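You operate a simulated robot arm through the tools that you are given. There is no shell and no other tool. Be economical: measure what you need, move in short steps, check, and stop when the job is done.

You are at the controls of a simulated robot arm. One attempt, no reset.

## Task
Put the blue drip spout and the brush marked primer in the melt tray.

The check looks at the end state, three seconds after you hand in, the way a careful person would. Anything else that was tipped, shoved, dropped, spilled or broken makes it a failure.

## Robot
A 5-joint arm with a two-finger parallel gripper, fixed in place. Base frame: the origin is at the foot of the arm, x ahead of it, y to its left, z up; the work surface is at about z = 0. Lengths are in m, angles in degrees, forces in N, time in s.
With the tool pointing down near the work surface it reaches from about 0.26 to 0.6 m from the base axis. Its first joint turns from -66.0 to 66.0 degrees. The tool tilts only in the upright plane through the base axis and itself; it spins freely about its own axis. Payload 1.57 kg.
The tool frame sits at the grasp point between the pads (the TCP): z along the fingers, y along the line on which they close. The tips reach 0.03 m beyond it. The gripper opens to 0.08 m. The fingers are 0.017 m wide and 0.012 m thick; the gripper's body (0.04 by 0.082 m) begins 0.08 m behind the TCP.
Orientation is told as [roll, pitch, yaw] about the base's x, y, z axes, in that order, counted from this pose: with the fingers straight down and closing along the base's y, the tool's x points along the base's -x, its y along +y and its z along -z.

## Interface
- The arm moves only by the tool play_rows. Its arguments are lists of equal length, an entry for each row: "offset": the shift along the tool's x, y, z in m, a list of three; "rotation": the turn, a rotation vector about the tool's x, y, z in degrees, a list of three; "fingers": the finger opening in m, from 0 to 0.08. In form: {"offset": [[dx, dy, dz], ...], "rotation": [[rx, ry, rz], ...], "fingers": [fingers, ...]}. A call has 1 to 8 rows; each row shifts and turns the commanded pose from where the row before left it, along the tool's axes as they then stand. Rows are played at 5 a second. More than 0.05 m and 8.6 degrees between two rows, or a gripper value outside its range, and nothing of the call is played. Where a pose cannot be reached the arm comes as near as it can. A force on the tool above 40 N (or 10 N above the force at the start of the call, whichever is more), or a blocked arm, ends the call early, and 0.2 s more pass. Each finger travels about 0.153 m/s and halts on what it meets, pressing with about 33 N; the grip force reading is that of the motor and also rises with nothing between the fingers. The clock runs only during rows and for 0.2 s after the last one: add rows that do not move to give the fingers time. It gives the time, the measured TCP pose, the force on the tool (base axes), the opening and the grip force at its end, in the units of the frame above (readings bear some noise), and new pictures: "views" is both (left out), scene, wrist or none.
- Cameras (640 x 400 px; columns grow to the right, rows downward): "scene" is fixed at [0.0373, 0.4251, 0.5203]; the picture's right is [-0.44, -0.90, 0.00], its down [-0.59, 0.29, -0.75] and it looks along [0.68, -0.33, -0.66] (base axes); focal length 214 px, centre (320, 200). "wrist" rides on the gripper at [0.072, -0.007, -0.122] in the tool frame; the picture's right is [0.09, 1.00, 0.00], its down [-0.84, 0.08, -0.54] and it looks along [-0.54, 0.05, 0.84] (tool axes); focal length 238 px, centre (320, 200). There is no depth. A picture from a camera that has moved, and an enlarged one, comes with that camera's place and axes in the base frame and with its lens. The place of the scene camera against the robot may be out by one fixed shift of up to 0.025 m in any direction.
- close_up(camera, box): a new picture of the part [left, top, right, bottom] of that camera's present view, enlarged. It takes no simulated time.
- close_job(): hands the job in; it is judged then, once.

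Go step by step. Nothing tells you positions but the pictures and the camera data: compare them with the known pose of the tool, close in by small moves and look again before you grip or let go. The budget is 90 turns and 170 pictures, counting those below and the enlarged ones. Unless the task says otherwise, let go and move clear before handing in, and close with one line.

The tools are called after "Emit:" by a JSON object that holds its "op" and its "data". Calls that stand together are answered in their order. play_rows: Moves the arm, as the interface text tells. Its arguments: {"type":"object","properties":{"offset":{"type":"array","items":{"type":"array","items":{"type":"number"}}},"rotation":{"type":"array","items":{"type":"array","items":{"type":"number"}}},"fingers":{"type":"array","items":{"type":"number"}},"views":{"type":"string","enum":["both","scene","wrist","none"]}},"required":["offset","rotation","fingers"]} The other tools are called the same way: close_up (camera, box) takes an enlarged picture of a part of a camera's view; close_job () hands the job in.

At the start:

```text
t: 0.0
position: [0.2558, 0.2251, 0.4216]
tool_rot: [0.0, 0.0, 0.0]
ft_force: [0.4, 0.2, -0.2]
gripper_width: 0.0799
finger_force: 0.0
```

scene: 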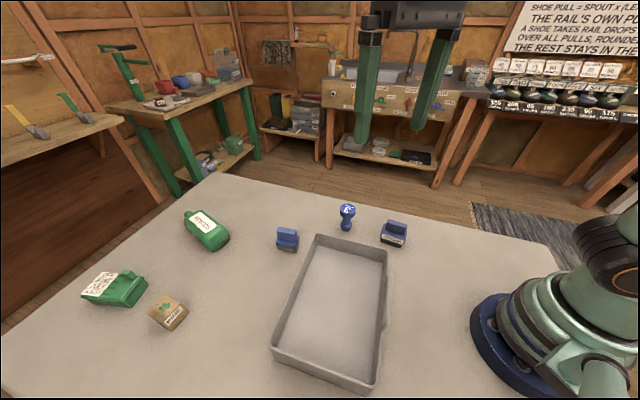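
wrist: 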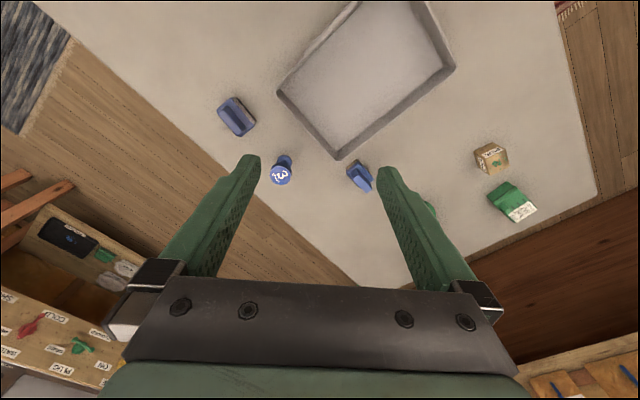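

I see a tray, three blue items, and green/wood items. I take close-ups to identify them.

Emit:
{"op": "close_up", "data": {"camera": "scene", "box": [260, 190, 420, 290]}}

Emit:
{"op": "close_up", "data": {"camera": "scene", "box": [70, 200, 240, 340]}}

Emit:
{"op": "close_up", "data": {"camera": "wrist", "box": [200, 80, 400, 205]}}

Emit:
{"op": "close_up", "data": {"camera": "scene", "box": [480, 0, 640, 110]}}

```text
4.00 times, centred on (340, 240) of scene
camera zoom: at [0.0373, 0.4251, 0.5203], right [-0.44, -0.9, 0.0], down [-0.59, 0.29, -0.75], along [0.68, -0.33, -0.66], focal length 858 px, centre (240, 40)
```

zoom: 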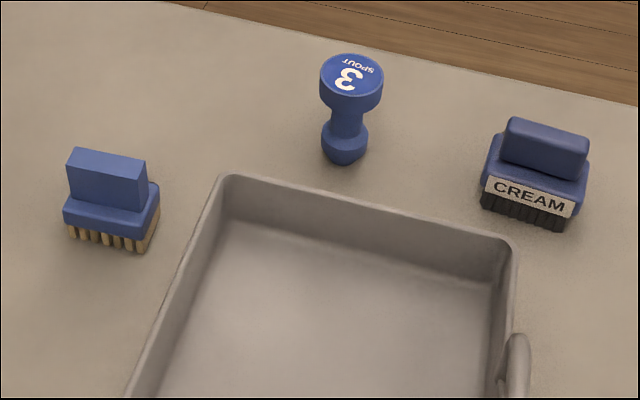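

```text
2.86 times, centred on (155, 270) of scene
camera zoom: at [0.0373, 0.4251, 0.5203], right [-0.44, -0.9, 0.0], down [-0.59, 0.29, -0.75], along [0.68, -0.33, -0.66], focal length 613 px, centre (791, 0)
```

zoom: 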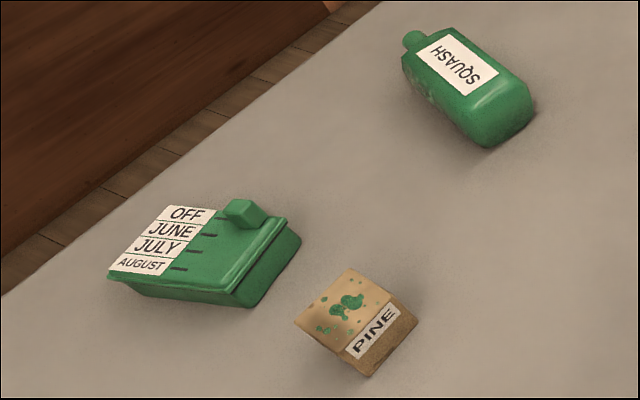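

```text
3.20 times, centred on (300, 142) of wrist
camera zoom: at [0.1853, 0.2188, 0.5431], right [-0.09, 1.0, 0.0], down [0.84, 0.08, 0.54], along [0.54, 0.05, -0.84], focal length 763 px, centre (384, 384)
```

zoom: 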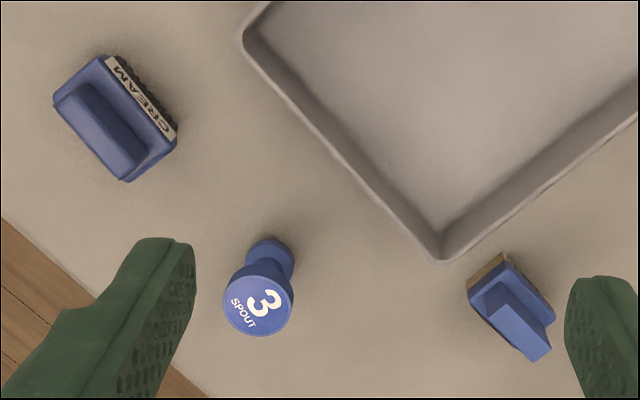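

```text
3.64 times, centred on (560, 55) of scene
camera zoom: at [0.0373, 0.4251, 0.5203], right [-0.44, -0.9, 0.0], down [-0.59, 0.29, -0.75], along [0.68, -0.33, -0.66], focal length 780 px, centre (-553, 727)
```

zoom: 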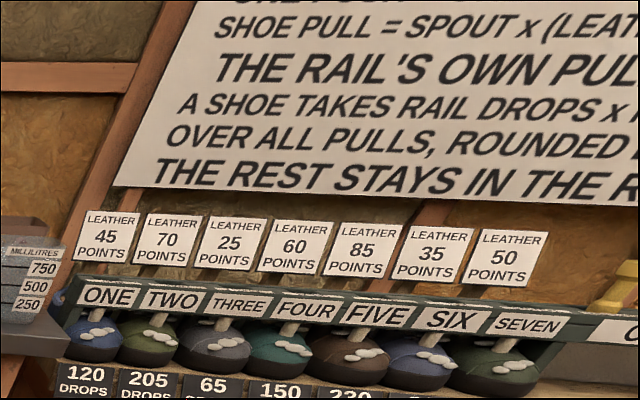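

The other blue brush (tan bristles) is near (0.425, 0.337), the spout near (0.41, 0.156), and the tray centre near (0.23, 0.29). One brush reads CREAM, so I go above the other one to look for its label and orientation.

Emit:
{"op": "play_rows", "data": {"offset": [[-0.0242, 0.016, 0.0314], [-0.0242, 0.016, 0.0314], [-0.0242, 0.016, 0.0314], [-0.0242, 0.016, 0.0314], [-0.0242, 0.016, 0.0314], [-0.0242, 0.016, 0.0314], [-0.0242, 0.016, 0.0314], [0, 0, 0]], "rotation": [[0, 0, 0], [0, 0, 0], [0, 0, 0], [0, 0, 0], [0, 0, 0], [0, 0, 0], [0, 0, 0], [0, 0, 0]], "fingers": [0.08, 0.08, 0.08, 0.08, 0.08, 0.08, 0.08, 0.08]}}

```text
t: 1.8
position: [0.4265, 0.3377, 0.2013]
tool_rot: [0.1, -0.1, 0.0]
ft_force: [-0.9, -0.1, 0.4]
gripper_width: 0.08
finger_force: 0.1
camera wrist: at [0.3553, 0.3313, 0.3216], right [-0.09, 1.0, 0.0], down [0.84, 0.08, 0.54], along [0.54, 0.05, -0.84], focal length 238 px, centre (320, 200)
```

scene: 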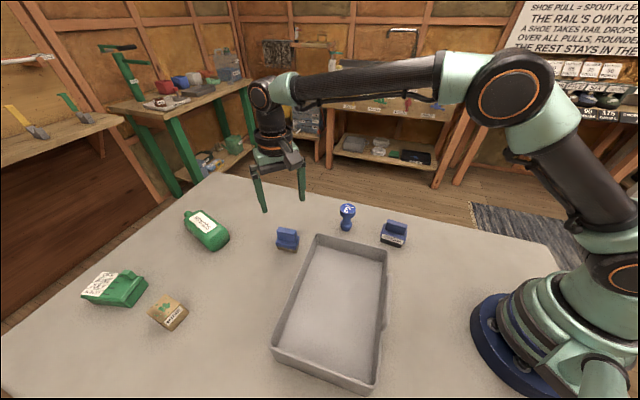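
wrist: 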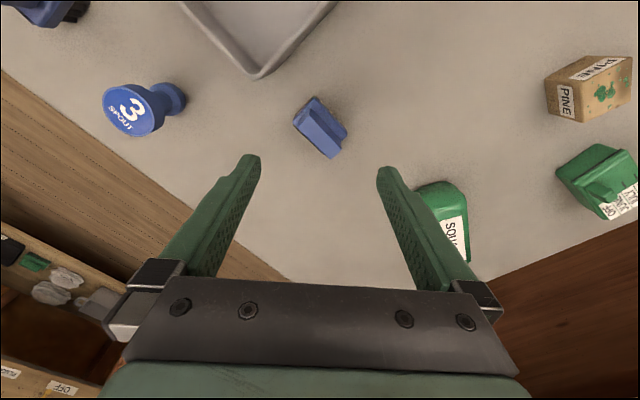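

Emit:
{"op": "close_up", "data": {"camera": "wrist", "box": [256, 70, 384, 180]}}

Emit:
{"op": "close_up", "data": {"camera": "wrist", "box": [540, 50, 640, 130]}}

```text
3.64 times, centred on (320, 125) of wrist
camera zoom: at [0.3553, 0.3313, 0.3216], right [-0.09, 1.0, 0.0], down [0.84, 0.08, 0.54], along [0.54, 0.05, -0.84], focal length 867 px, centre (320, 473)
```

zoom: 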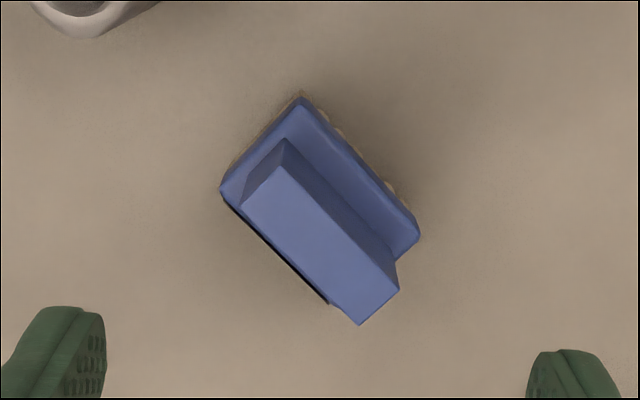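

```text
5.00 times, centred on (590, 90) of wrist
camera zoom: at [0.3553, 0.3313, 0.3216], right [-0.09, 1.0, 0.0], down [0.84, 0.08, 0.54], along [0.54, 0.05, -0.84], focal length 1192 px, centre (-1030, 750)
```

zoom: 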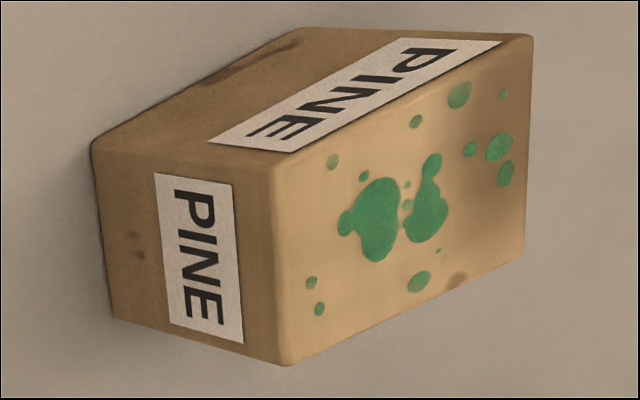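

The brush sits at about (0.440, 0.339), long axis ~49° from base x, with its label on the far side. I spin the tool to close across it and look again.

Emit:
{"op": "play_rows", "data": {"offset": [[0, 0, 0], [0, 0, 0], [0, 0, 0], [0, 0, 0], [0, 0, 0], [0, 0, 0], [-0.0096, -0.0093, 0.05], [0, 0, 0]], "rotation": [[0, 0, -8.1], [0, 0, -8.1], [0, 0, -8.1], [0, 0, -8.1], [0, 0, -8.1], [0, 0, -8.1], [0, 0, 0], [0, 0, 0]], "fingers": [0.08, 0.08, 0.08, 0.08, 0.08, 0.08, 0.08, 0.08], "views": "wrist"}}

```text
refused: row 7 steps farther than a row can; nothing moved
```

I split the move so each row stays in range.

Emit:
{"op": "play_rows", "data": {"offset": [[0, 0, 0], [0, 0, 0], [0, 0, 0], [0, 0, 0], [0, 0, 0], [0, 0, 0], [-0.0099, -0.0093, 0.045], [0, 0, 0]], "rotation": [[0, 0, -8.1], [0, 0, -8.1], [0, 0, -8.1], [0, 0, -8.1], [0, 0, -8.1], [0, 0, -8.1], [0, 0, 0], [0, 0, 0]], "fingers": [0.08, 0.08, 0.08, 0.08, 0.08, 0.08, 0.08, 0.08], "views": "wrist"}}

```text
t: 3.6
position: [0.4396, 0.3369, 0.1562]
tool_rot: [0.0, 0.0, 48.5]
ft_force: [0.3, -0.3, 0.7]
gripper_width: 0.0802
finger_force: 0.1
camera wrist: at [0.3972, 0.279, 0.2775], right [-0.81, 0.59, 0.0], down [0.49, 0.68, 0.54], along [0.32, 0.44, -0.84], focal length 238 px, centre (320, 200)
```

wrist: 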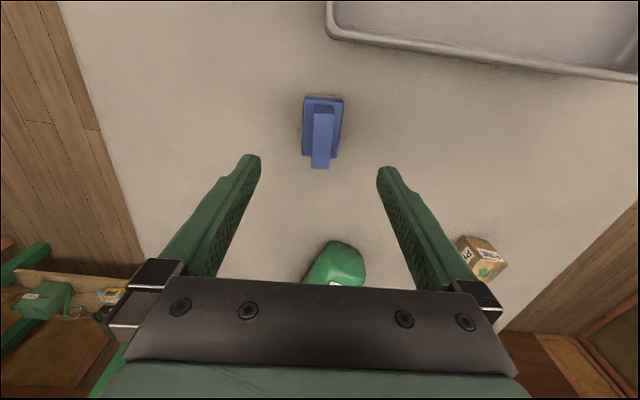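

Alignment is good; the brush centre is at (0.441, 0.340). I descend in steps and check before gripping.

Emit:
{"op": "play_rows", "data": {"offset": [[-0.0036, 0.0012, 0.03], [0, 0, 0.03], [0, 0, 0.025], [0, 0, 0]], "rotation": [[0, 0, 0], [0, 0, 0], [0, 0, 0], [0, 0, 0]], "fingers": [0.08, 0.08, 0.08, 0.08]}}

```text
t: 4.6
position: [0.4406, 0.343, 0.0717]
tool_rot: [-0.1, -0.1, 48.6]
ft_force: [-0.5, -0.5, 0.7]
gripper_width: 0.0798
finger_force: 0.1
camera wrist: at [0.3995, 0.2846, 0.1922], right [-0.81, 0.59, 0.0], down [0.5, 0.68, 0.54], along [0.32, 0.44, -0.84], focal length 238 px, centre (320, 200)
```

scene: 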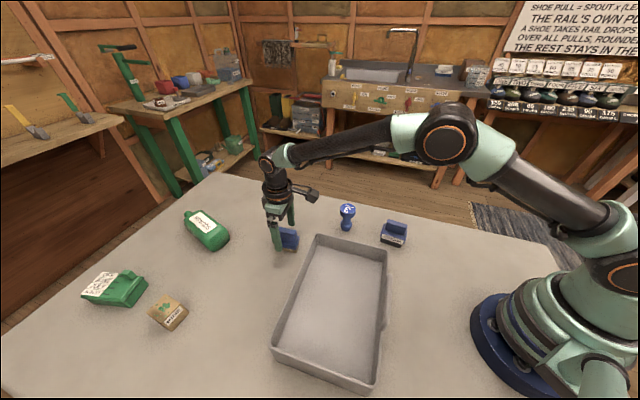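
wrist: 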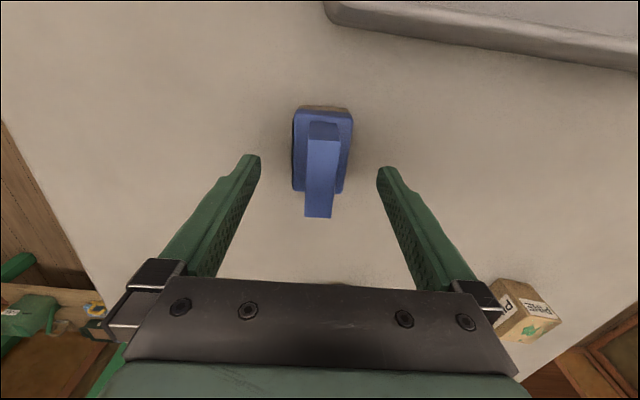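

Brush is centred between the fingers; I descend the last 3 cm and close.

Emit:
{"op": "play_rows", "data": {"offset": [[0.003, 0, 0.015], [0, 0, 0.014], [0, 0, 0], [0, 0, 0], [0, 0, 0], [0, 0, 0]], "rotation": [[0, 0, 0], [0, 0, 0], [0, 0, 0], [0, 0, 0], [0, 0, 0], [0, 0, 0]], "fingers": [0.08, 0.08, 0.08, 0.03, 0.02, 0.02]}}

```text
t: 6.0
position: [0.4401, 0.3417, 0.0425]
tool_rot: [0.1, 0.0, 48.6]
ft_force: [0.1, -0.1, 0.4]
gripper_width: 0.0395
finger_force: 33.2
camera wrist: at [0.3981, 0.2822, 0.1639], right [-0.81, 0.59, 0.0], down [0.5, 0.68, 0.54], along [0.32, 0.44, -0.84], focal length 238 px, centre (320, 200)
```

scene: 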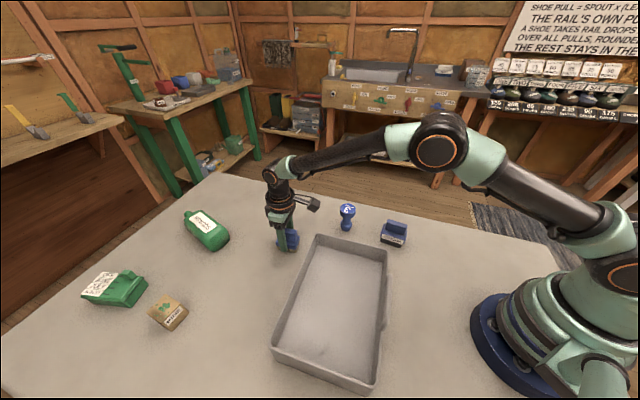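
wrist: 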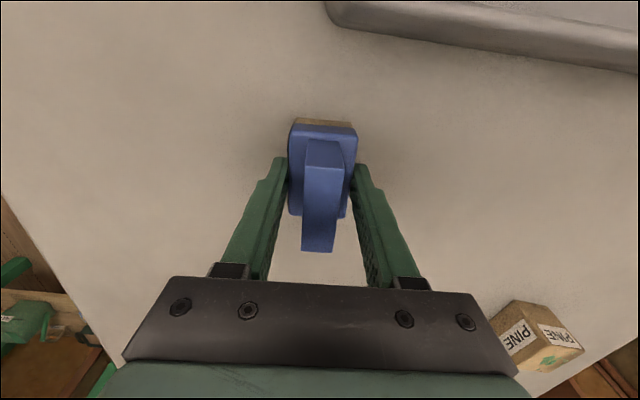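

The brush is held (opening 39.5 mm). I lift it and spin it so the label side turns towards the scene camera.

Emit:
{"op": "play_rows", "data": {"offset": [[0, 0, -0.03], [0, 0, -0.04], [0, 0, -0.04], [0, 0, -0.03], [0, 0, 0], [0, 0, 0], [0, 0, 0], [0, 0, 0]], "rotation": [[0, 0, 0], [0, 0, 0], [0, 0, 0], [0, 0, 8.5], [0, 0, 8.5], [0, 0, 8.5], [0, 0, 8.5], [0, 0, 8.5]], "fingers": [0.02, 0.02, 0.02, 0.02, 0.02, 0.02, 0.02, 0.02], "views": "wrist"}}

Emit:
{"op": "play_rows", "data": {"offset": [[0, 0, 0], [0, 0, 0], [0, 0, 0], [0, 0, 0], [0, 0, 0], [0, 0, 0], [0, 0, 0], [0, 0, 0]], "rotation": [[0, 0, 8.5], [0, 0, 8.5], [0, 0, 8.5], [0, 0, 8.5], [0, 0, 8.5], [0, 0, 8.5], [0, 0, 8.5], [0, 0, 8.5]], "fingers": [0.02, 0.02, 0.02, 0.02, 0.02, 0.02, 0.02, 0.02], "views": "both"}}

```text
t: 7.8
position: [0.4388, 0.3404, 0.1838]
tool_rot: [0.0, -0.1, 6.1]
ft_force: [0.0, 0.5, -0.5]
gripper_width: 0.0392
finger_force: 33.0
camera wrist: at [0.3689, 0.3264, 0.3039], right [-0.2, 0.98, 0.0], down [0.82, 0.16, 0.54], along [0.53, 0.11, -0.84], focal length 238 px, centre (320, 200)
```

wrist: 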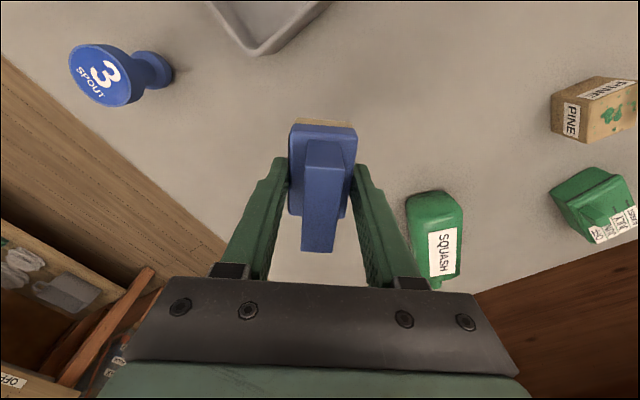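

```text
t: 9.6
position: [0.4391, 0.3403, 0.1832]
tool_rot: [0.0, -0.1, -62.1]
ft_force: [-0.3, 0.9, -0.9]
gripper_width: 0.0392
finger_force: 32.8
camera wrist: at [0.4003, 0.4005, 0.3044], right [0.84, 0.55, 0.0], down [0.46, -0.7, 0.54], along [0.3, -0.45, -0.84], focal length 238 px, centre (320, 200)
```

scene: 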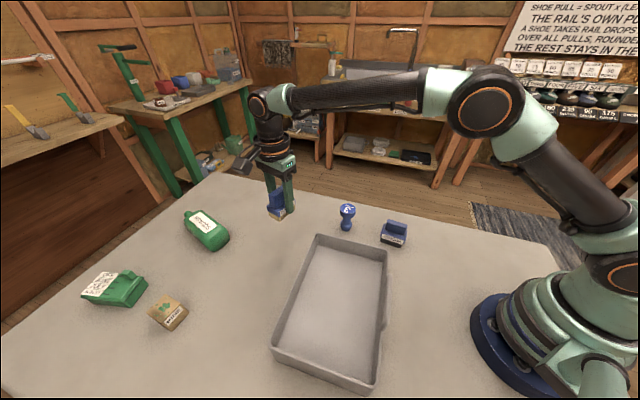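
wrist: 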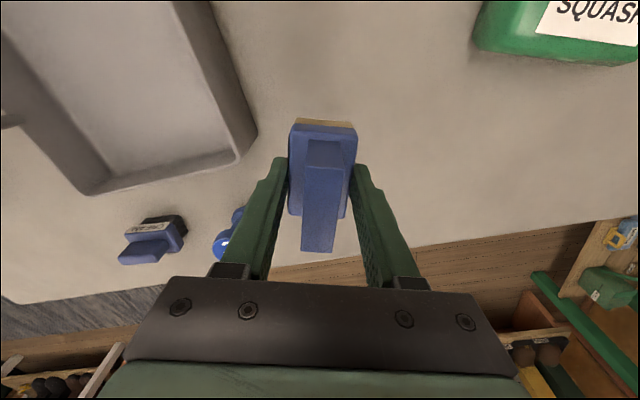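

Continuing the spin to bring the label around.

Emit:
{"op": "play_rows", "data": {"offset": [[0, 0, 0], [0, 0, 0], [0, 0, 0], [0, 0, 0], [0, 0, 0], [0, 0, 0], [0, 0, 0], [0, 0, 0]], "rotation": [[0, 0, 8.55], [0, 0, 8.55], [0, 0, 8.55], [0, 0, 8.55], [0, 0, 8.55], [0, 0, 8.55], [0, 0, 8.55], [0, 0, 8.55]], "fingers": [0.02, 0.02, 0.02, 0.02, 0.02, 0.02, 0.02, 0.02], "views": "both"}}

Emit:
{"op": "close_up", "data": {"camera": "scene", "box": [240, 170, 320, 230]}}

```text
t: 11.4
position: [0.4392, 0.3396, 0.1836]
tool_rot: [0.0, 0.0, -130.4]
ft_force: [-0.4, 0.7, -0.3]
gripper_width: 0.0393
finger_force: 32.7
camera wrist: at [0.4813, 0.3988, 0.3043], right [0.82, -0.58, 0.0], down [-0.48, -0.69, 0.54], along [-0.31, -0.44, -0.84], focal length 238 px, centre (320, 200)
```

scene: 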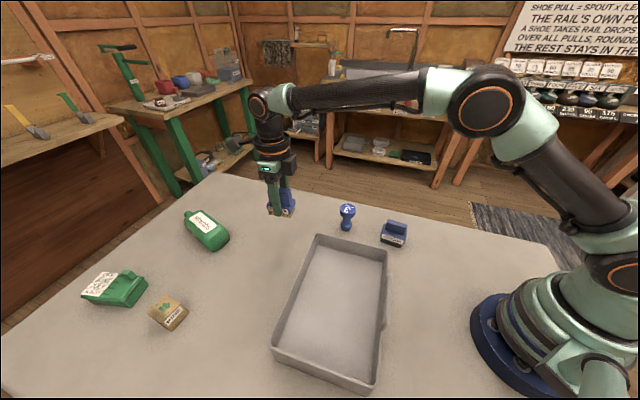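
wrist: 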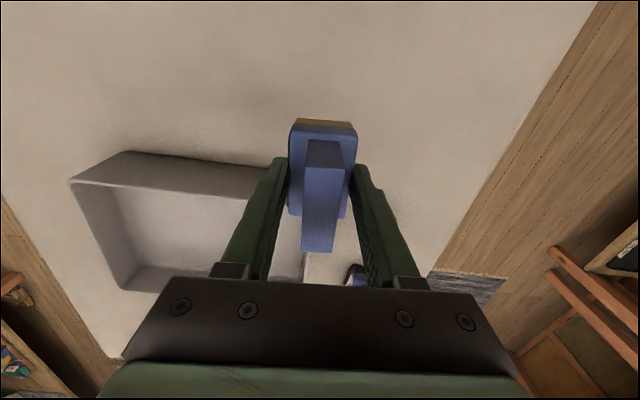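

```text
6.67 times, centred on (280, 200) of scene
camera zoom: at [0.0373, 0.4251, 0.5203], right [-0.44, -0.9, 0.0], down [-0.59, 0.29, -0.75], along [0.68, -0.33, -0.66], focal length 1430 px, centre (587, 200)
```

zoom: 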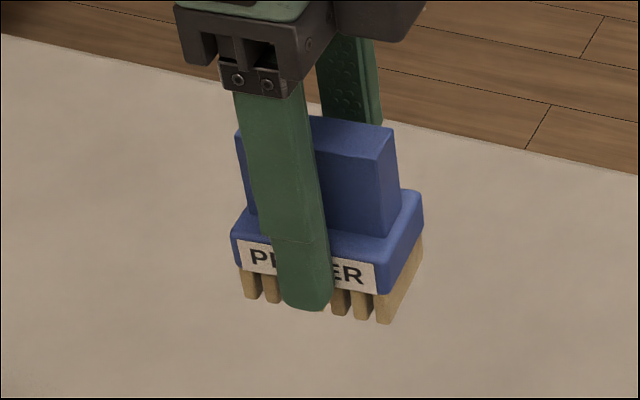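

The label reads PRIMER (P…ER), confirmed. I carry it over the tray.

Emit:
{"op": "play_rows", "data": {"offset": [[-0.0291, -0.0265, 0], [-0.0291, -0.0265, 0], [-0.0291, -0.0265, 0], [-0.0291, -0.0265, 0], [-0.0291, -0.0265, 0], [-0.0291, -0.0265, 0], [0, 0, 0]], "rotation": [[0, 0, 0], [0, 0, 0], [0, 0, 0], [0, 0, 0], [0, 0, 0], [0, 0, 0], [0, 0, 0]], "fingers": [0.02, 0.02, 0.02, 0.02, 0.02, 0.02, 0.02]}}

```text
t: 13.0
position: [0.2652, 0.2424, 0.1822]
tool_rot: [0.0, 0.0, -129.9]
ft_force: [-0.6, 0.0, -0.5]
gripper_width: 0.0392
finger_force: 33.2
out of reach, approached as far as the arm can: row 3, 4, 5, 6
camera wrist: at [0.3071, 0.3021, 0.303], right [0.82, -0.57, 0.0], down [-0.48, -0.69, 0.54], along [-0.31, -0.45, -0.84], focal length 238 px, centre (320, 200)
```

scene: 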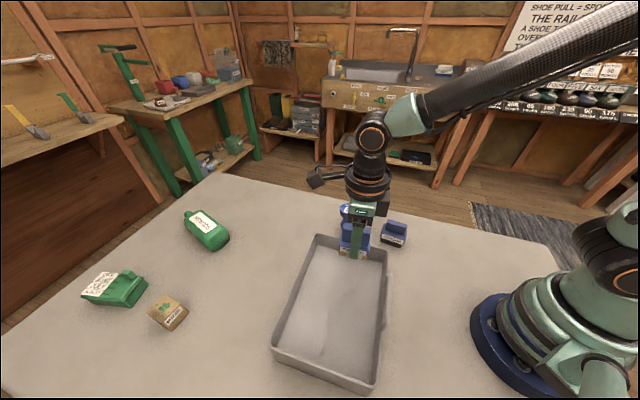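
wrist: 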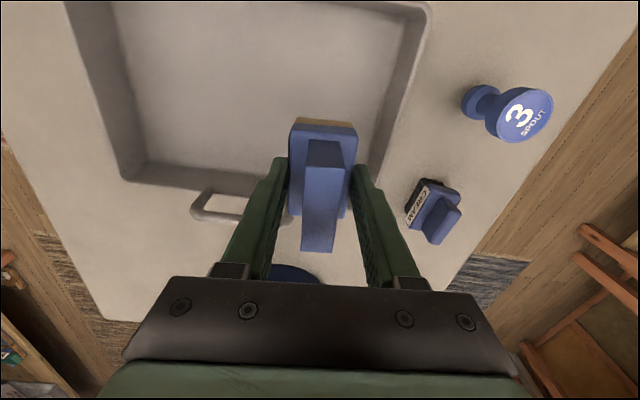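

The spin joint hit a limit near −172° relative to the base joint. I turn the tool back by ~20° and see where it settles.

Emit:
{"op": "play_rows", "data": {"offset": [[0, 0, 0], [0, 0, 0], [0, 0, 0], [0, 0, 0]], "rotation": [[0, 0, -7], [0, 0, -7], [0, 0, -7], [0, 0, 0]], "fingers": [0.02, 0.02, 0.02, 0.02]}}

```text
t: 14.0
position: [0.2662, 0.2449, 0.1822]
tool_rot: [0.0, -0.1, -109.2]
ft_force: [-0.5, 0.4, -0.2]
gripper_width: 0.0395
finger_force: 33.2
camera wrist: at [0.284, 0.3147, 0.3037], right [0.97, -0.24, 0.0], down [-0.2, -0.82, 0.54], along [-0.13, -0.53, -0.84], focal length 238 px, centre (320, 200)
```

scene: 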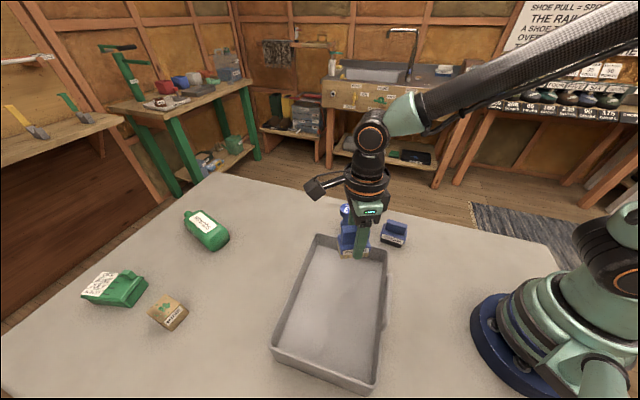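
wrist: 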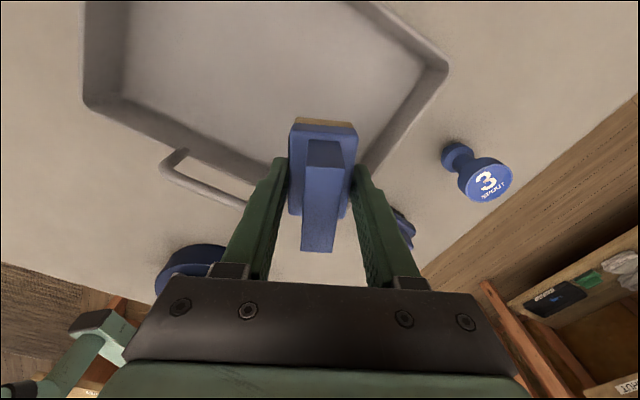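

Commanded pose is clamped to here. The tray centre is about (0.222, 0.292); I move to (0.20, 0.315) above it.

Emit:
{"op": "play_rows", "data": {"offset": [[0.0148, -0.0284, 0], [0.0148, -0.0284, 0], [0.0148, -0.0284, 0], [0, 0, 0.04], [0, 0, 0]], "rotation": [[0, 0, 0], [0, 0, 0], [0, 0, 0], [0, 0, 0], [0, 0, 0]], "fingers": [0.02, 0.02, 0.02, 0.02, 0.02]}}

```text
t: 15.2
position: [0.2017, 0.3147, 0.1417]
tool_rot: [0.0, 0.0, -109.3]
ft_force: [-1.0, 1.0, -0.5]
gripper_width: 0.0391
finger_force: 32.6
camera wrist: at [0.2203, 0.385, 0.2632], right [0.97, -0.24, 0.0], down [-0.2, -0.82, 0.54], along [-0.13, -0.53, -0.84], focal length 238 px, centre (320, 200)
```

scene: 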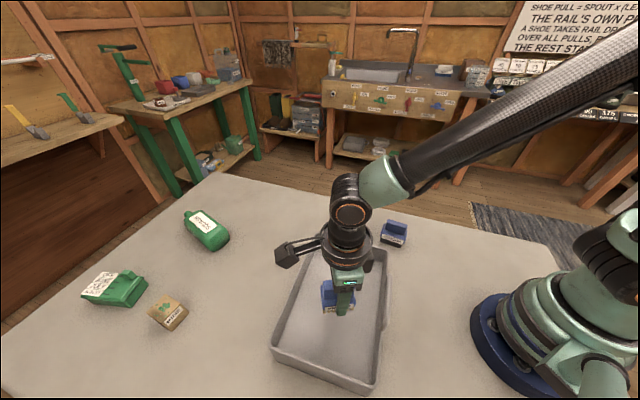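
wrist: 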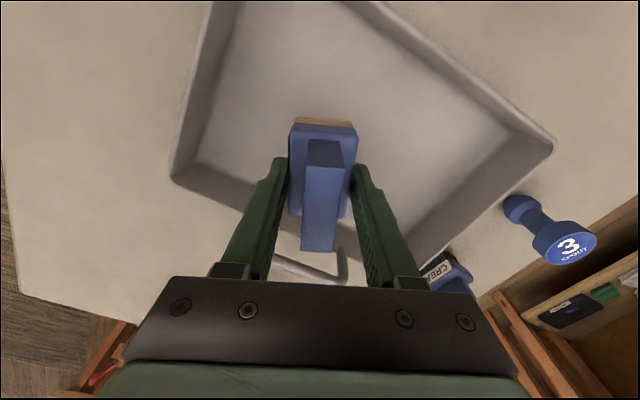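

Over the tray with clear margins. I lower to just above the tray floor.

Emit:
{"op": "play_rows", "data": {"offset": [[0, 0, 0.04], [0, 0, 0.03], [0, 0, 0.016], [0, 0, 0]], "rotation": [[0, 0, 0], [0, 0, 0], [0, 0, 0], [0, 0, 0]], "fingers": [0.02, 0.02, 0.02, 0.02]}}

Emit:
{"op": "close_up", "data": {"camera": "scene", "box": [260, 240, 420, 340]}}

```text
t: 15.9
position: [0.2026, 0.3174, 0.0749]
tool_rot: [0.0, 0.1, -109.2]
ft_force: [0.1, 0.3, -0.1]
gripper_width: 0.0397
finger_force: 11.1
stopped in row 3: the force on the tool passed its limit (the readings are from after the stop); the commanded pose is now the measured one
camera wrist: at [0.2201, 0.3861, 0.1957], right [0.97, -0.24, 0.0], down [-0.2, -0.82, 0.54], along [-0.13, -0.52, -0.84], focal length 238 px, centre (320, 200)
```

scene: 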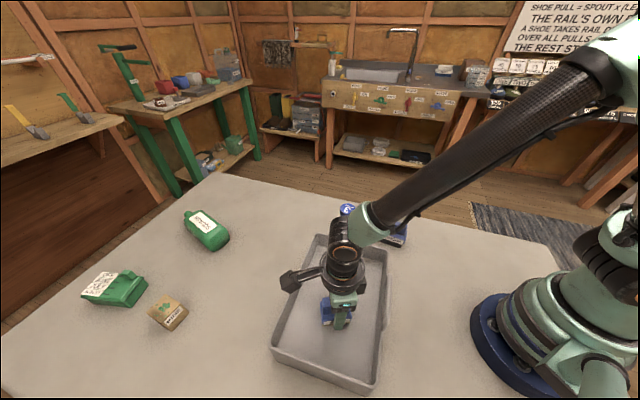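
wrist: 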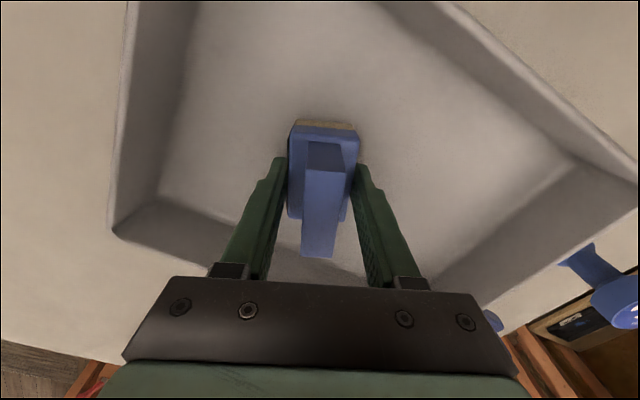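

```text
4.00 times, centred on (340, 290) of scene
camera zoom: at [0.0373, 0.4251, 0.5203], right [-0.44, -0.9, 0.0], down [-0.59, 0.29, -0.75], along [0.68, -0.33, -0.66], focal length 858 px, centre (240, -160)
```

zoom: 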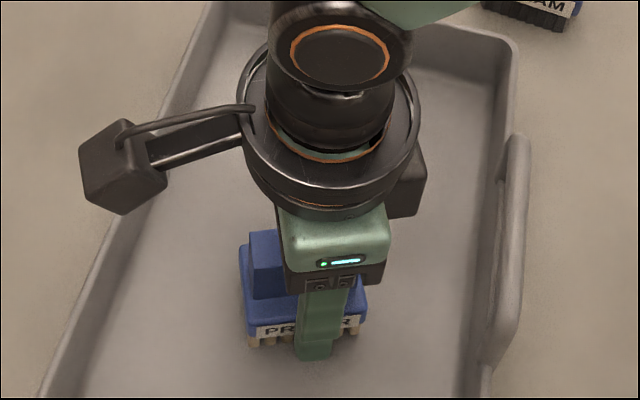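

The force limit tripped at z≈0.075, earlier than expected. I re-firm the grip and probe down gently.

Emit:
{"op": "play_rows", "data": {"offset": [[0, 0, 0], [0, 0, 0], [0, 0, 0.003], [0, 0, 0.003], [0, 0, 0]], "rotation": [[0, 0, 0], [0, 0, 0], [0, 0, 0], [0, 0, 0], [0, 0, 0]], "fingers": [0.02, 0.02, 0.02, 0.02, 0.02], "views": "wrist"}}

```text
t: 16.7
position: [0.2031, 0.3168, 0.0735]
tool_rot: [0.1, 0.2, -109.1]
ft_force: [-1.1, -1.6, 6.3]
gripper_width: 0.0391
finger_force: 32.7
stopped in row 4: the force on the tool passed its limit (the readings are from after the stop); the commanded pose is now the measured one
camera wrist: at [0.2202, 0.3862, 0.1956], right [0.97, -0.24, 0.0], down [-0.2, -0.82, 0.54], along [-0.13, -0.52, -0.84], focal length 238 px, centre (320, 200)
```

wrist: 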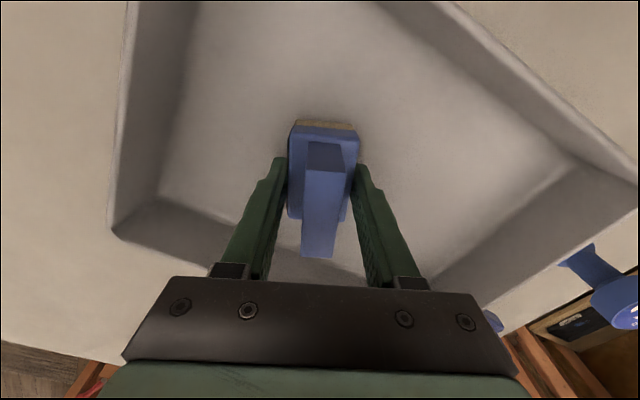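

The brush is resting on the tray floor (which seems ~3 cm up). I open and check it stays put before rising.

Emit:
{"op": "play_rows", "data": {"offset": [[0, 0, 0], [0, 0, 0], [0, 0, 0], [0, 0, 0]], "rotation": [[0, 0, 0], [0, 0, 0], [0, 0, 0], [0, 0, 0]], "fingers": [0.05, 0.065, 0.075, 0.075]}}

Emit:
{"op": "play_rows", "data": {"offset": [[0, 0, -0.03], [0, 0, -0.04], [0, 0, -0.04], [0, 0, -0.04], [0, 0, 0]], "rotation": [[0, 0, 0], [0, 0, 0], [0, 0, 0], [0, 0, 0], [0, 0, 0]], "fingers": [0.075, 0.075, 0.075, 0.075, 0.075]}}

Emit:
{"op": "close_up", "data": {"camera": "scene", "box": [260, 190, 420, 390]}}

```text
t: 17.7
position: [0.2024, 0.3169, 0.0746]
tool_rot: [0.1, 0.3, -109.3]
ft_force: [-0.2, 0.1, 0.5]
gripper_width: 0.0749
finger_force: 0.0
camera wrist: at [0.2201, 0.3861, 0.1952], right [0.97, -0.24, 0.0], down [-0.2, -0.82, 0.54], along [-0.13, -0.52, -0.84], focal length 238 px, centre (320, 200)
```

scene: 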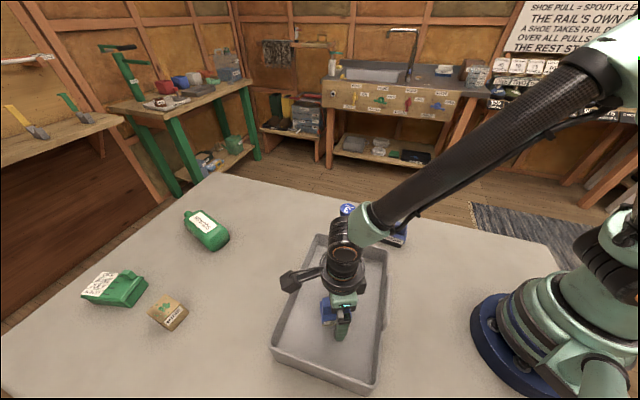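
wrist: 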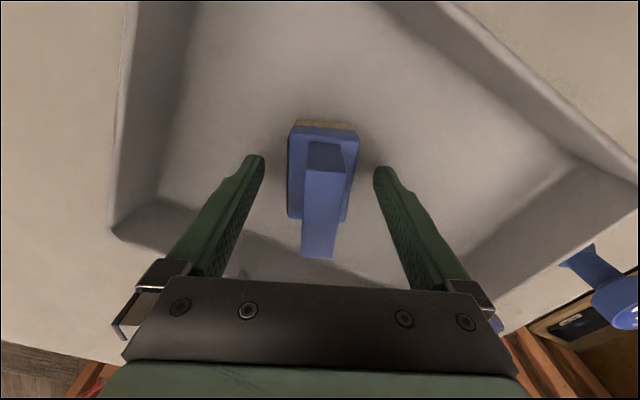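

```text
t: 18.9
position: [0.201, 0.3164, 0.2236]
tool_rot: [0.2, 0.2, -109.2]
ft_force: [0.8, -0.8, 0.5]
gripper_width: 0.0749
finger_force: 0.0
camera wrist: at [0.2181, 0.386, 0.3448], right [0.97, -0.24, 0.0], down [-0.2, -0.82, 0.54], along [-0.13, -0.52, -0.84], focal length 238 px, centre (320, 200)
```

scene: 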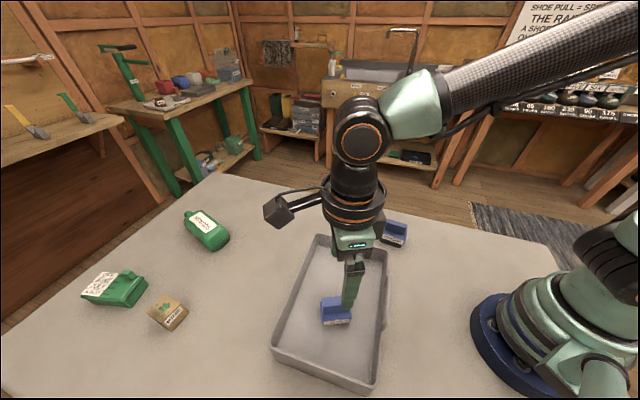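
wrist: 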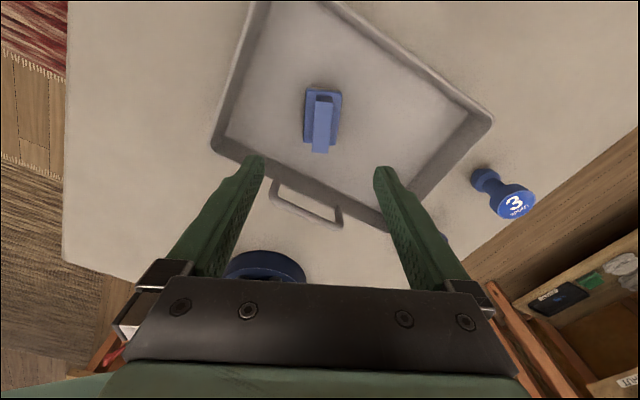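

```text
2.00 times, centred on (340, 290) of scene
camera zoom: at [0.0372, 0.4251, 0.5203], right [-0.44, -0.9, 0.0], down [-0.59, 0.29, -0.75], along [0.68, -0.33, -0.66], focal length 429 px, centre (280, 20)
```

zoom: 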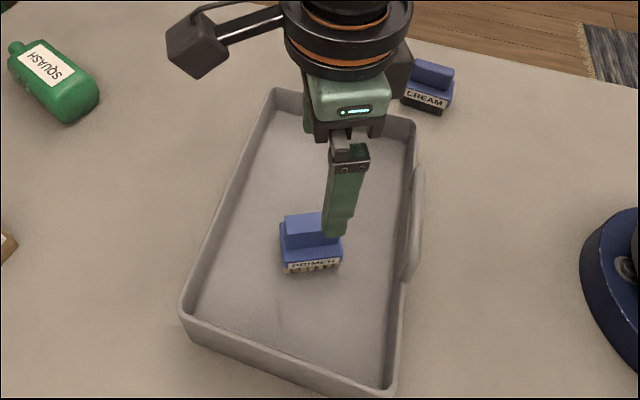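

The primer brush stands in the tray. Next I move above the spout and spin so the fingers close parallel to the tray's edge.

Emit:
{"op": "play_rows", "data": {"offset": [[-0.0137, 0.0417, 0], [-0.0137, 0.0417, 0], [-0.0137, 0.0417, 0], [-0.0137, 0.0417, 0], [-0.0137, 0.0417, 0], [-0.0137, 0.0417, 0]], "rotation": [[0, 0, 0], [0, 0, 0], [0, 0, 0], [0, 0, 0], [0, 0, 0], [0, 0, 0]], "fingers": [0.08, 0.08, 0.08, 0.08, 0.08, 0.08], "views": "none"}}

Emit:
{"op": "play_rows", "data": {"offset": [[0, 0, 0], [0, 0, 0], [0, 0, 0], [0, 0, 0], [0, 0, 0], [0, 0, 0], [0, 0, 0], [0, 0, 0]], "rotation": [[0, 0, -8.5], [0, 0, -8.5], [0, 0, -8.5], [0, 0, -8.5], [0, 0, -8.5], [0, 0, -8.5], [0, 0, -8.5], [0, 0, -8.5]], "fingers": [0.08, 0.08, 0.08, 0.08, 0.08, 0.08, 0.08, 0.08]}}

Emit:
{"op": "close_up", "data": {"camera": "scene", "box": [260, 190, 420, 390]}}

```text
t: 20.3
position: [0.4086, 0.1554, 0.2232]
tool_rot: [0.1, 0.1, -109.2]
ft_force: [0.1, 0.2, 0.2]
gripper_width: 0.08
finger_force: 0.0
```

```text
t: 22.1
position: [0.4114, 0.1562, 0.2239]
tool_rot: [0.1, -0.2, -41.1]
ft_force: [-0.1, 0.2, -0.4]
gripper_width: 0.0799
finger_force: 0.2
camera wrist: at [0.3528, 0.1983, 0.3445], right [0.59, 0.81, 0.0], down [0.68, -0.49, 0.54], along [0.44, -0.32, -0.84], focal length 238 px, centre (320, 200)
```

scene: 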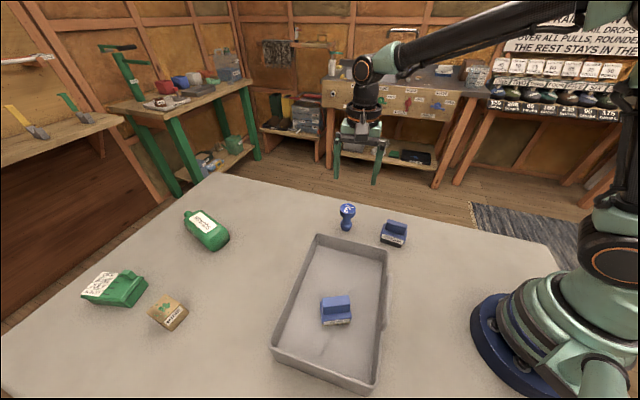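
wrist: 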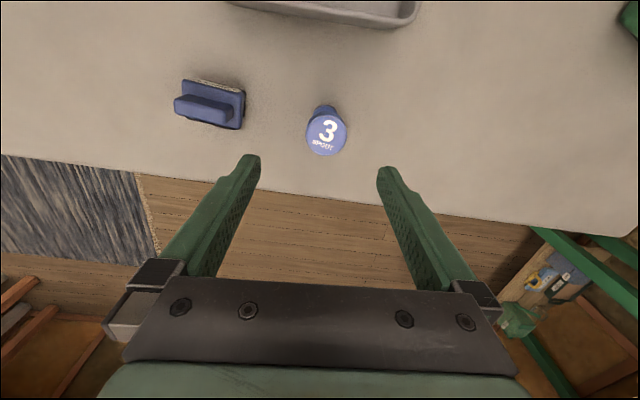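

```text
2.00 times, centred on (340, 290) of scene
camera zoom: at [0.0373, 0.4251, 0.5203], right [-0.44, -0.9, 0.0], down [-0.59, 0.29, -0.75], along [0.68, -0.33, -0.66], focal length 429 px, centre (280, 20)
```

zoom: 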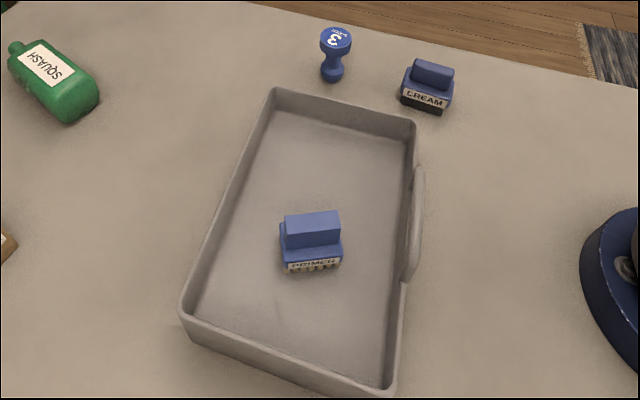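

The spout is at about (0.425, 0.1535). I centre over it and go lower, with tips still above it.

Emit:
{"op": "play_rows", "data": {"offset": [[-0.0123, 0.0067, 0.04], [0, 0, 0.04], [0, 0, 0]], "rotation": [[0, 0, 0], [0, 0, 0], [0, 0, 0]], "fingers": [0.08, 0.08, 0.08]}}

Emit:
{"op": "close_up", "data": {"camera": "scene", "box": [300, 150, 400, 250]}}

```text
t: 22.9
position: [0.4225, 0.153, 0.1439]
tool_rot: [0.2, -0.1, -41.3]
ft_force: [-0.3, -0.5, 0.5]
gripper_width: 0.08
finger_force: 0.1
camera wrist: at [0.3651, 0.1958, 0.2639], right [0.59, 0.81, 0.0], down [0.68, -0.49, 0.54], along [0.44, -0.32, -0.84], focal length 238 px, centre (320, 200)
```

scene: 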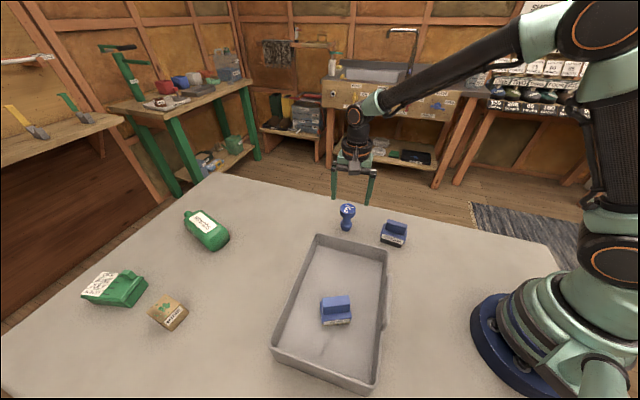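
wrist: 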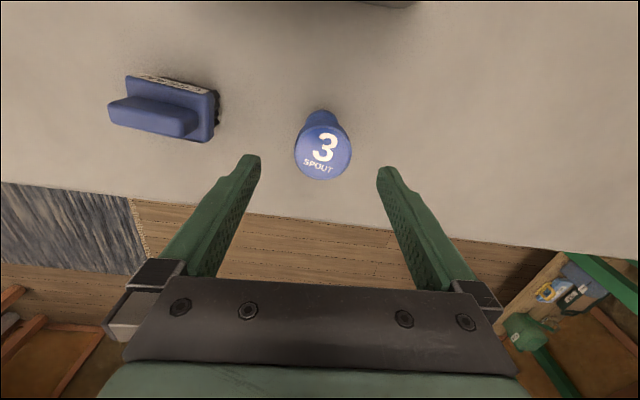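

```text
4.00 times, centred on (350, 200) of scene
camera zoom: at [0.0373, 0.4251, 0.5203], right [-0.44, -0.9, 0.0], down [-0.59, 0.29, -0.75], along [0.68, -0.33, -0.66], focal length 858 px, centre (200, 200)
```

zoom: 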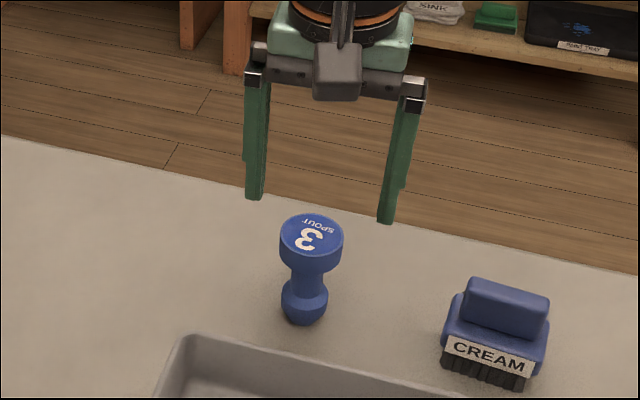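

Spout head top is near z≈0.078, centre (0.427, 0.152). I descend around the head with open fingers.

Emit:
{"op": "play_rows", "data": {"offset": [[-0.004, 0.0022, 0.025], [0, 0, 0.027], [0, 0, 0.026], [0, 0, 0]], "rotation": [[0, 0, 0], [0, 0, 0], [0, 0, 0], [0, 0, 0]], "fingers": [0.08, 0.08, 0.08, 0.08]}}

Emit:
{"op": "close_up", "data": {"camera": "scene", "box": [300, 150, 400, 250]}}

```text
t: 23.9
position: [0.4278, 0.1511, 0.0643]
tool_rot: [0.2, -0.2, -41.2]
ft_force: [0.1, -0.4, -0.2]
gripper_width: 0.0801
finger_force: 0.1
camera wrist: at [0.3703, 0.1958, 0.1858], right [0.59, 0.81, 0.0], down [0.68, -0.49, 0.54], along [0.44, -0.32, -0.84], focal length 238 px, centre (320, 200)
```

scene: 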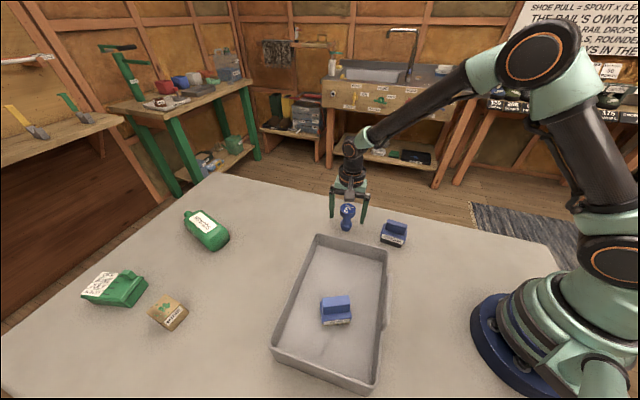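
wrist: 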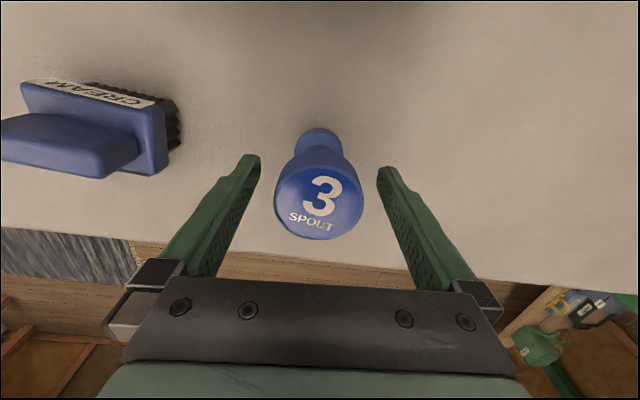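

```text
4.00 times, centred on (350, 200) of scene
camera zoom: at [0.0373, 0.4251, 0.5203], right [-0.44, -0.9, 0.0], down [-0.59, 0.29, -0.75], along [0.68, -0.33, -0.66], focal length 858 px, centre (200, 200)
```

zoom: 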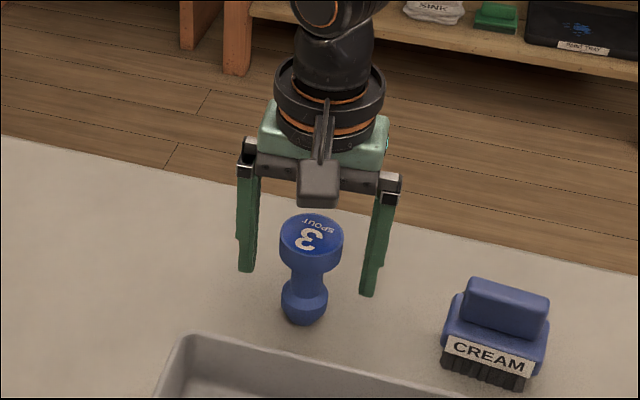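

Well centred; a 3 mm correction, then close.

Emit:
{"op": "play_rows", "data": {"offset": [[0.003, 0.0015, 0], [0, 0, 0], [0, 0, 0], [0, 0, 0], [0, 0, 0], [0, 0, 0], [0, 0, 0]], "rotation": [[0, 0, 0], [0, 0, 0], [0, 0, 0], [0, 0, 0], [0, 0, 0], [0, 0, 0], [0, 0, 0]], "fingers": [0.08, 0.07, 0.06, 0.05, 0.04, 0.025, 0.025]}}

Emit:
{"op": "close_up", "data": {"camera": "scene", "box": [300, 150, 400, 250]}}

```text
t: 25.5
position: [0.4282, 0.1557, 0.065]
tool_rot: [0.2, -0.2, -41.4]
ft_force: [-0.1, -0.1, -0.8]
gripper_width: 0.0451
finger_force: 32.6
camera wrist: at [0.3691, 0.1981, 0.1862], right [0.59, 0.81, 0.0], down [0.68, -0.49, 0.54], along [0.44, -0.32, -0.84], focal length 238 px, centre (320, 200)
```

scene: 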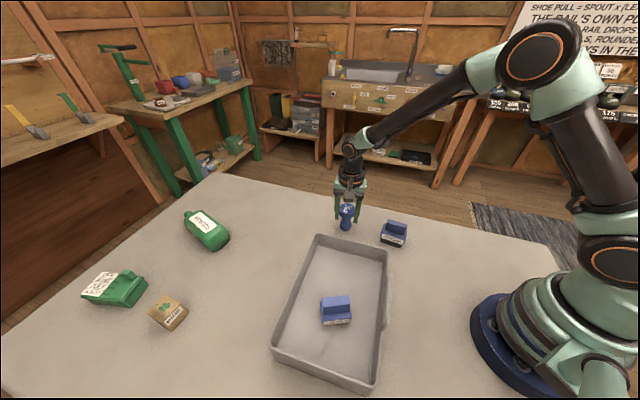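
wrist: 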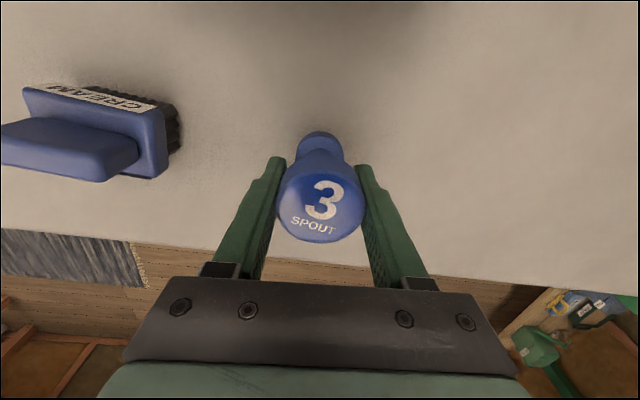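

```text
4.00 times, centred on (350, 200) of scene
camera zoom: at [0.0373, 0.4251, 0.5203], right [-0.44, -0.9, 0.0], down [-0.59, 0.29, -0.75], along [0.68, -0.33, -0.66], focal length 858 px, centre (200, 200)
```

zoom: 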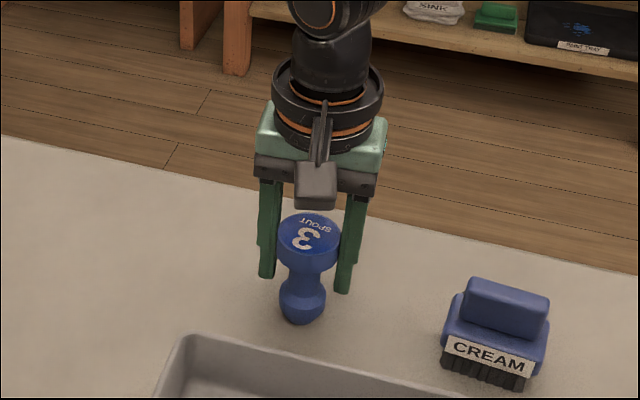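

The spout is held (45 mm). I lift it and carry it over the far part of the tray.

Emit:
{"op": "play_rows", "data": {"offset": [[0, 0, -0.03], [0, 0, -0.04], [0, 0, -0.04], [0.0411, -0.0085, 0], [0.0411, -0.0085, 0], [0.0411, -0.0085, 0], [0.0411, -0.0085, 0], [0, 0, 0]], "rotation": [[0, 0, 0], [0, 0, 0], [0, 0, 0], [0, 0, 0], [0, 0, 0], [0, 0, 0], [0, 0, 0], [0, 0, 0]], "fingers": [0.025, 0.025, 0.025, 0.025, 0.025, 0.025, 0.025, 0.025]}}

Emit:
{"op": "close_up", "data": {"camera": "scene", "box": [260, 190, 420, 390]}}

```text
t: 27.3
position: [0.2793, 0.2379, 0.1736]
tool_rot: [0.2, 0.0, -41.3]
ft_force: [-0.6, -0.1, -1.1]
gripper_width: 0.0448
finger_force: 33.4
camera wrist: at [0.2216, 0.2802, 0.2951], right [0.59, 0.81, 0.0], down [0.68, -0.5, 0.54], along [0.44, -0.32, -0.84], focal length 238 px, centre (320, 200)
```

scene: 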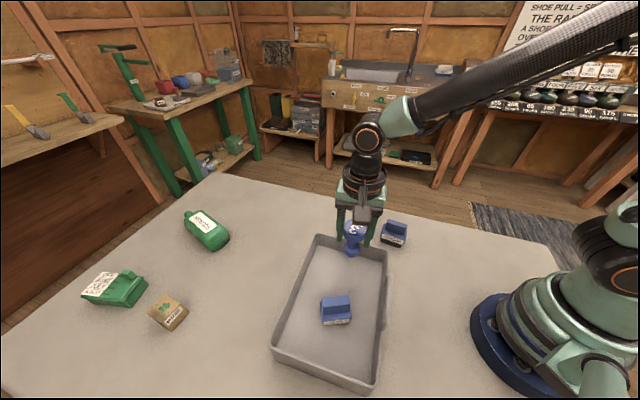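
wrist: 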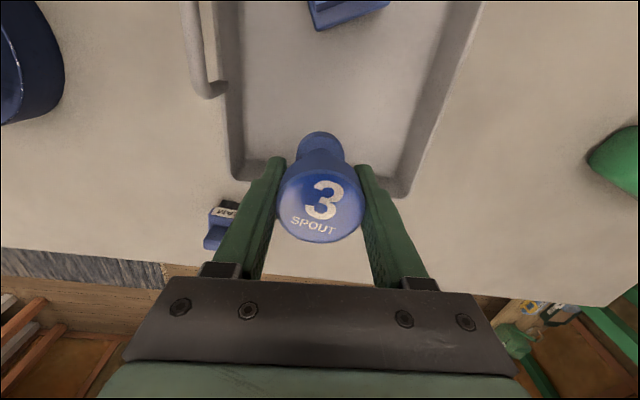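

```text
2.00 times, centred on (340, 290) of scene
camera zoom: at [0.0372, 0.4251, 0.5203], right [-0.44, -0.9, 0.0], down [-0.59, 0.29, -0.75], along [0.68, -0.33, -0.66], focal length 429 px, centre (280, 20)
```

zoom: 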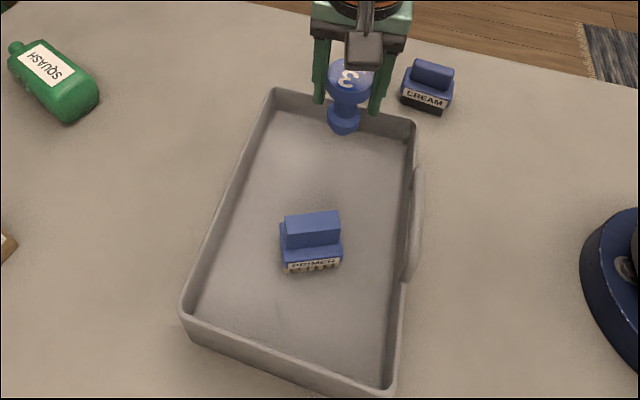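

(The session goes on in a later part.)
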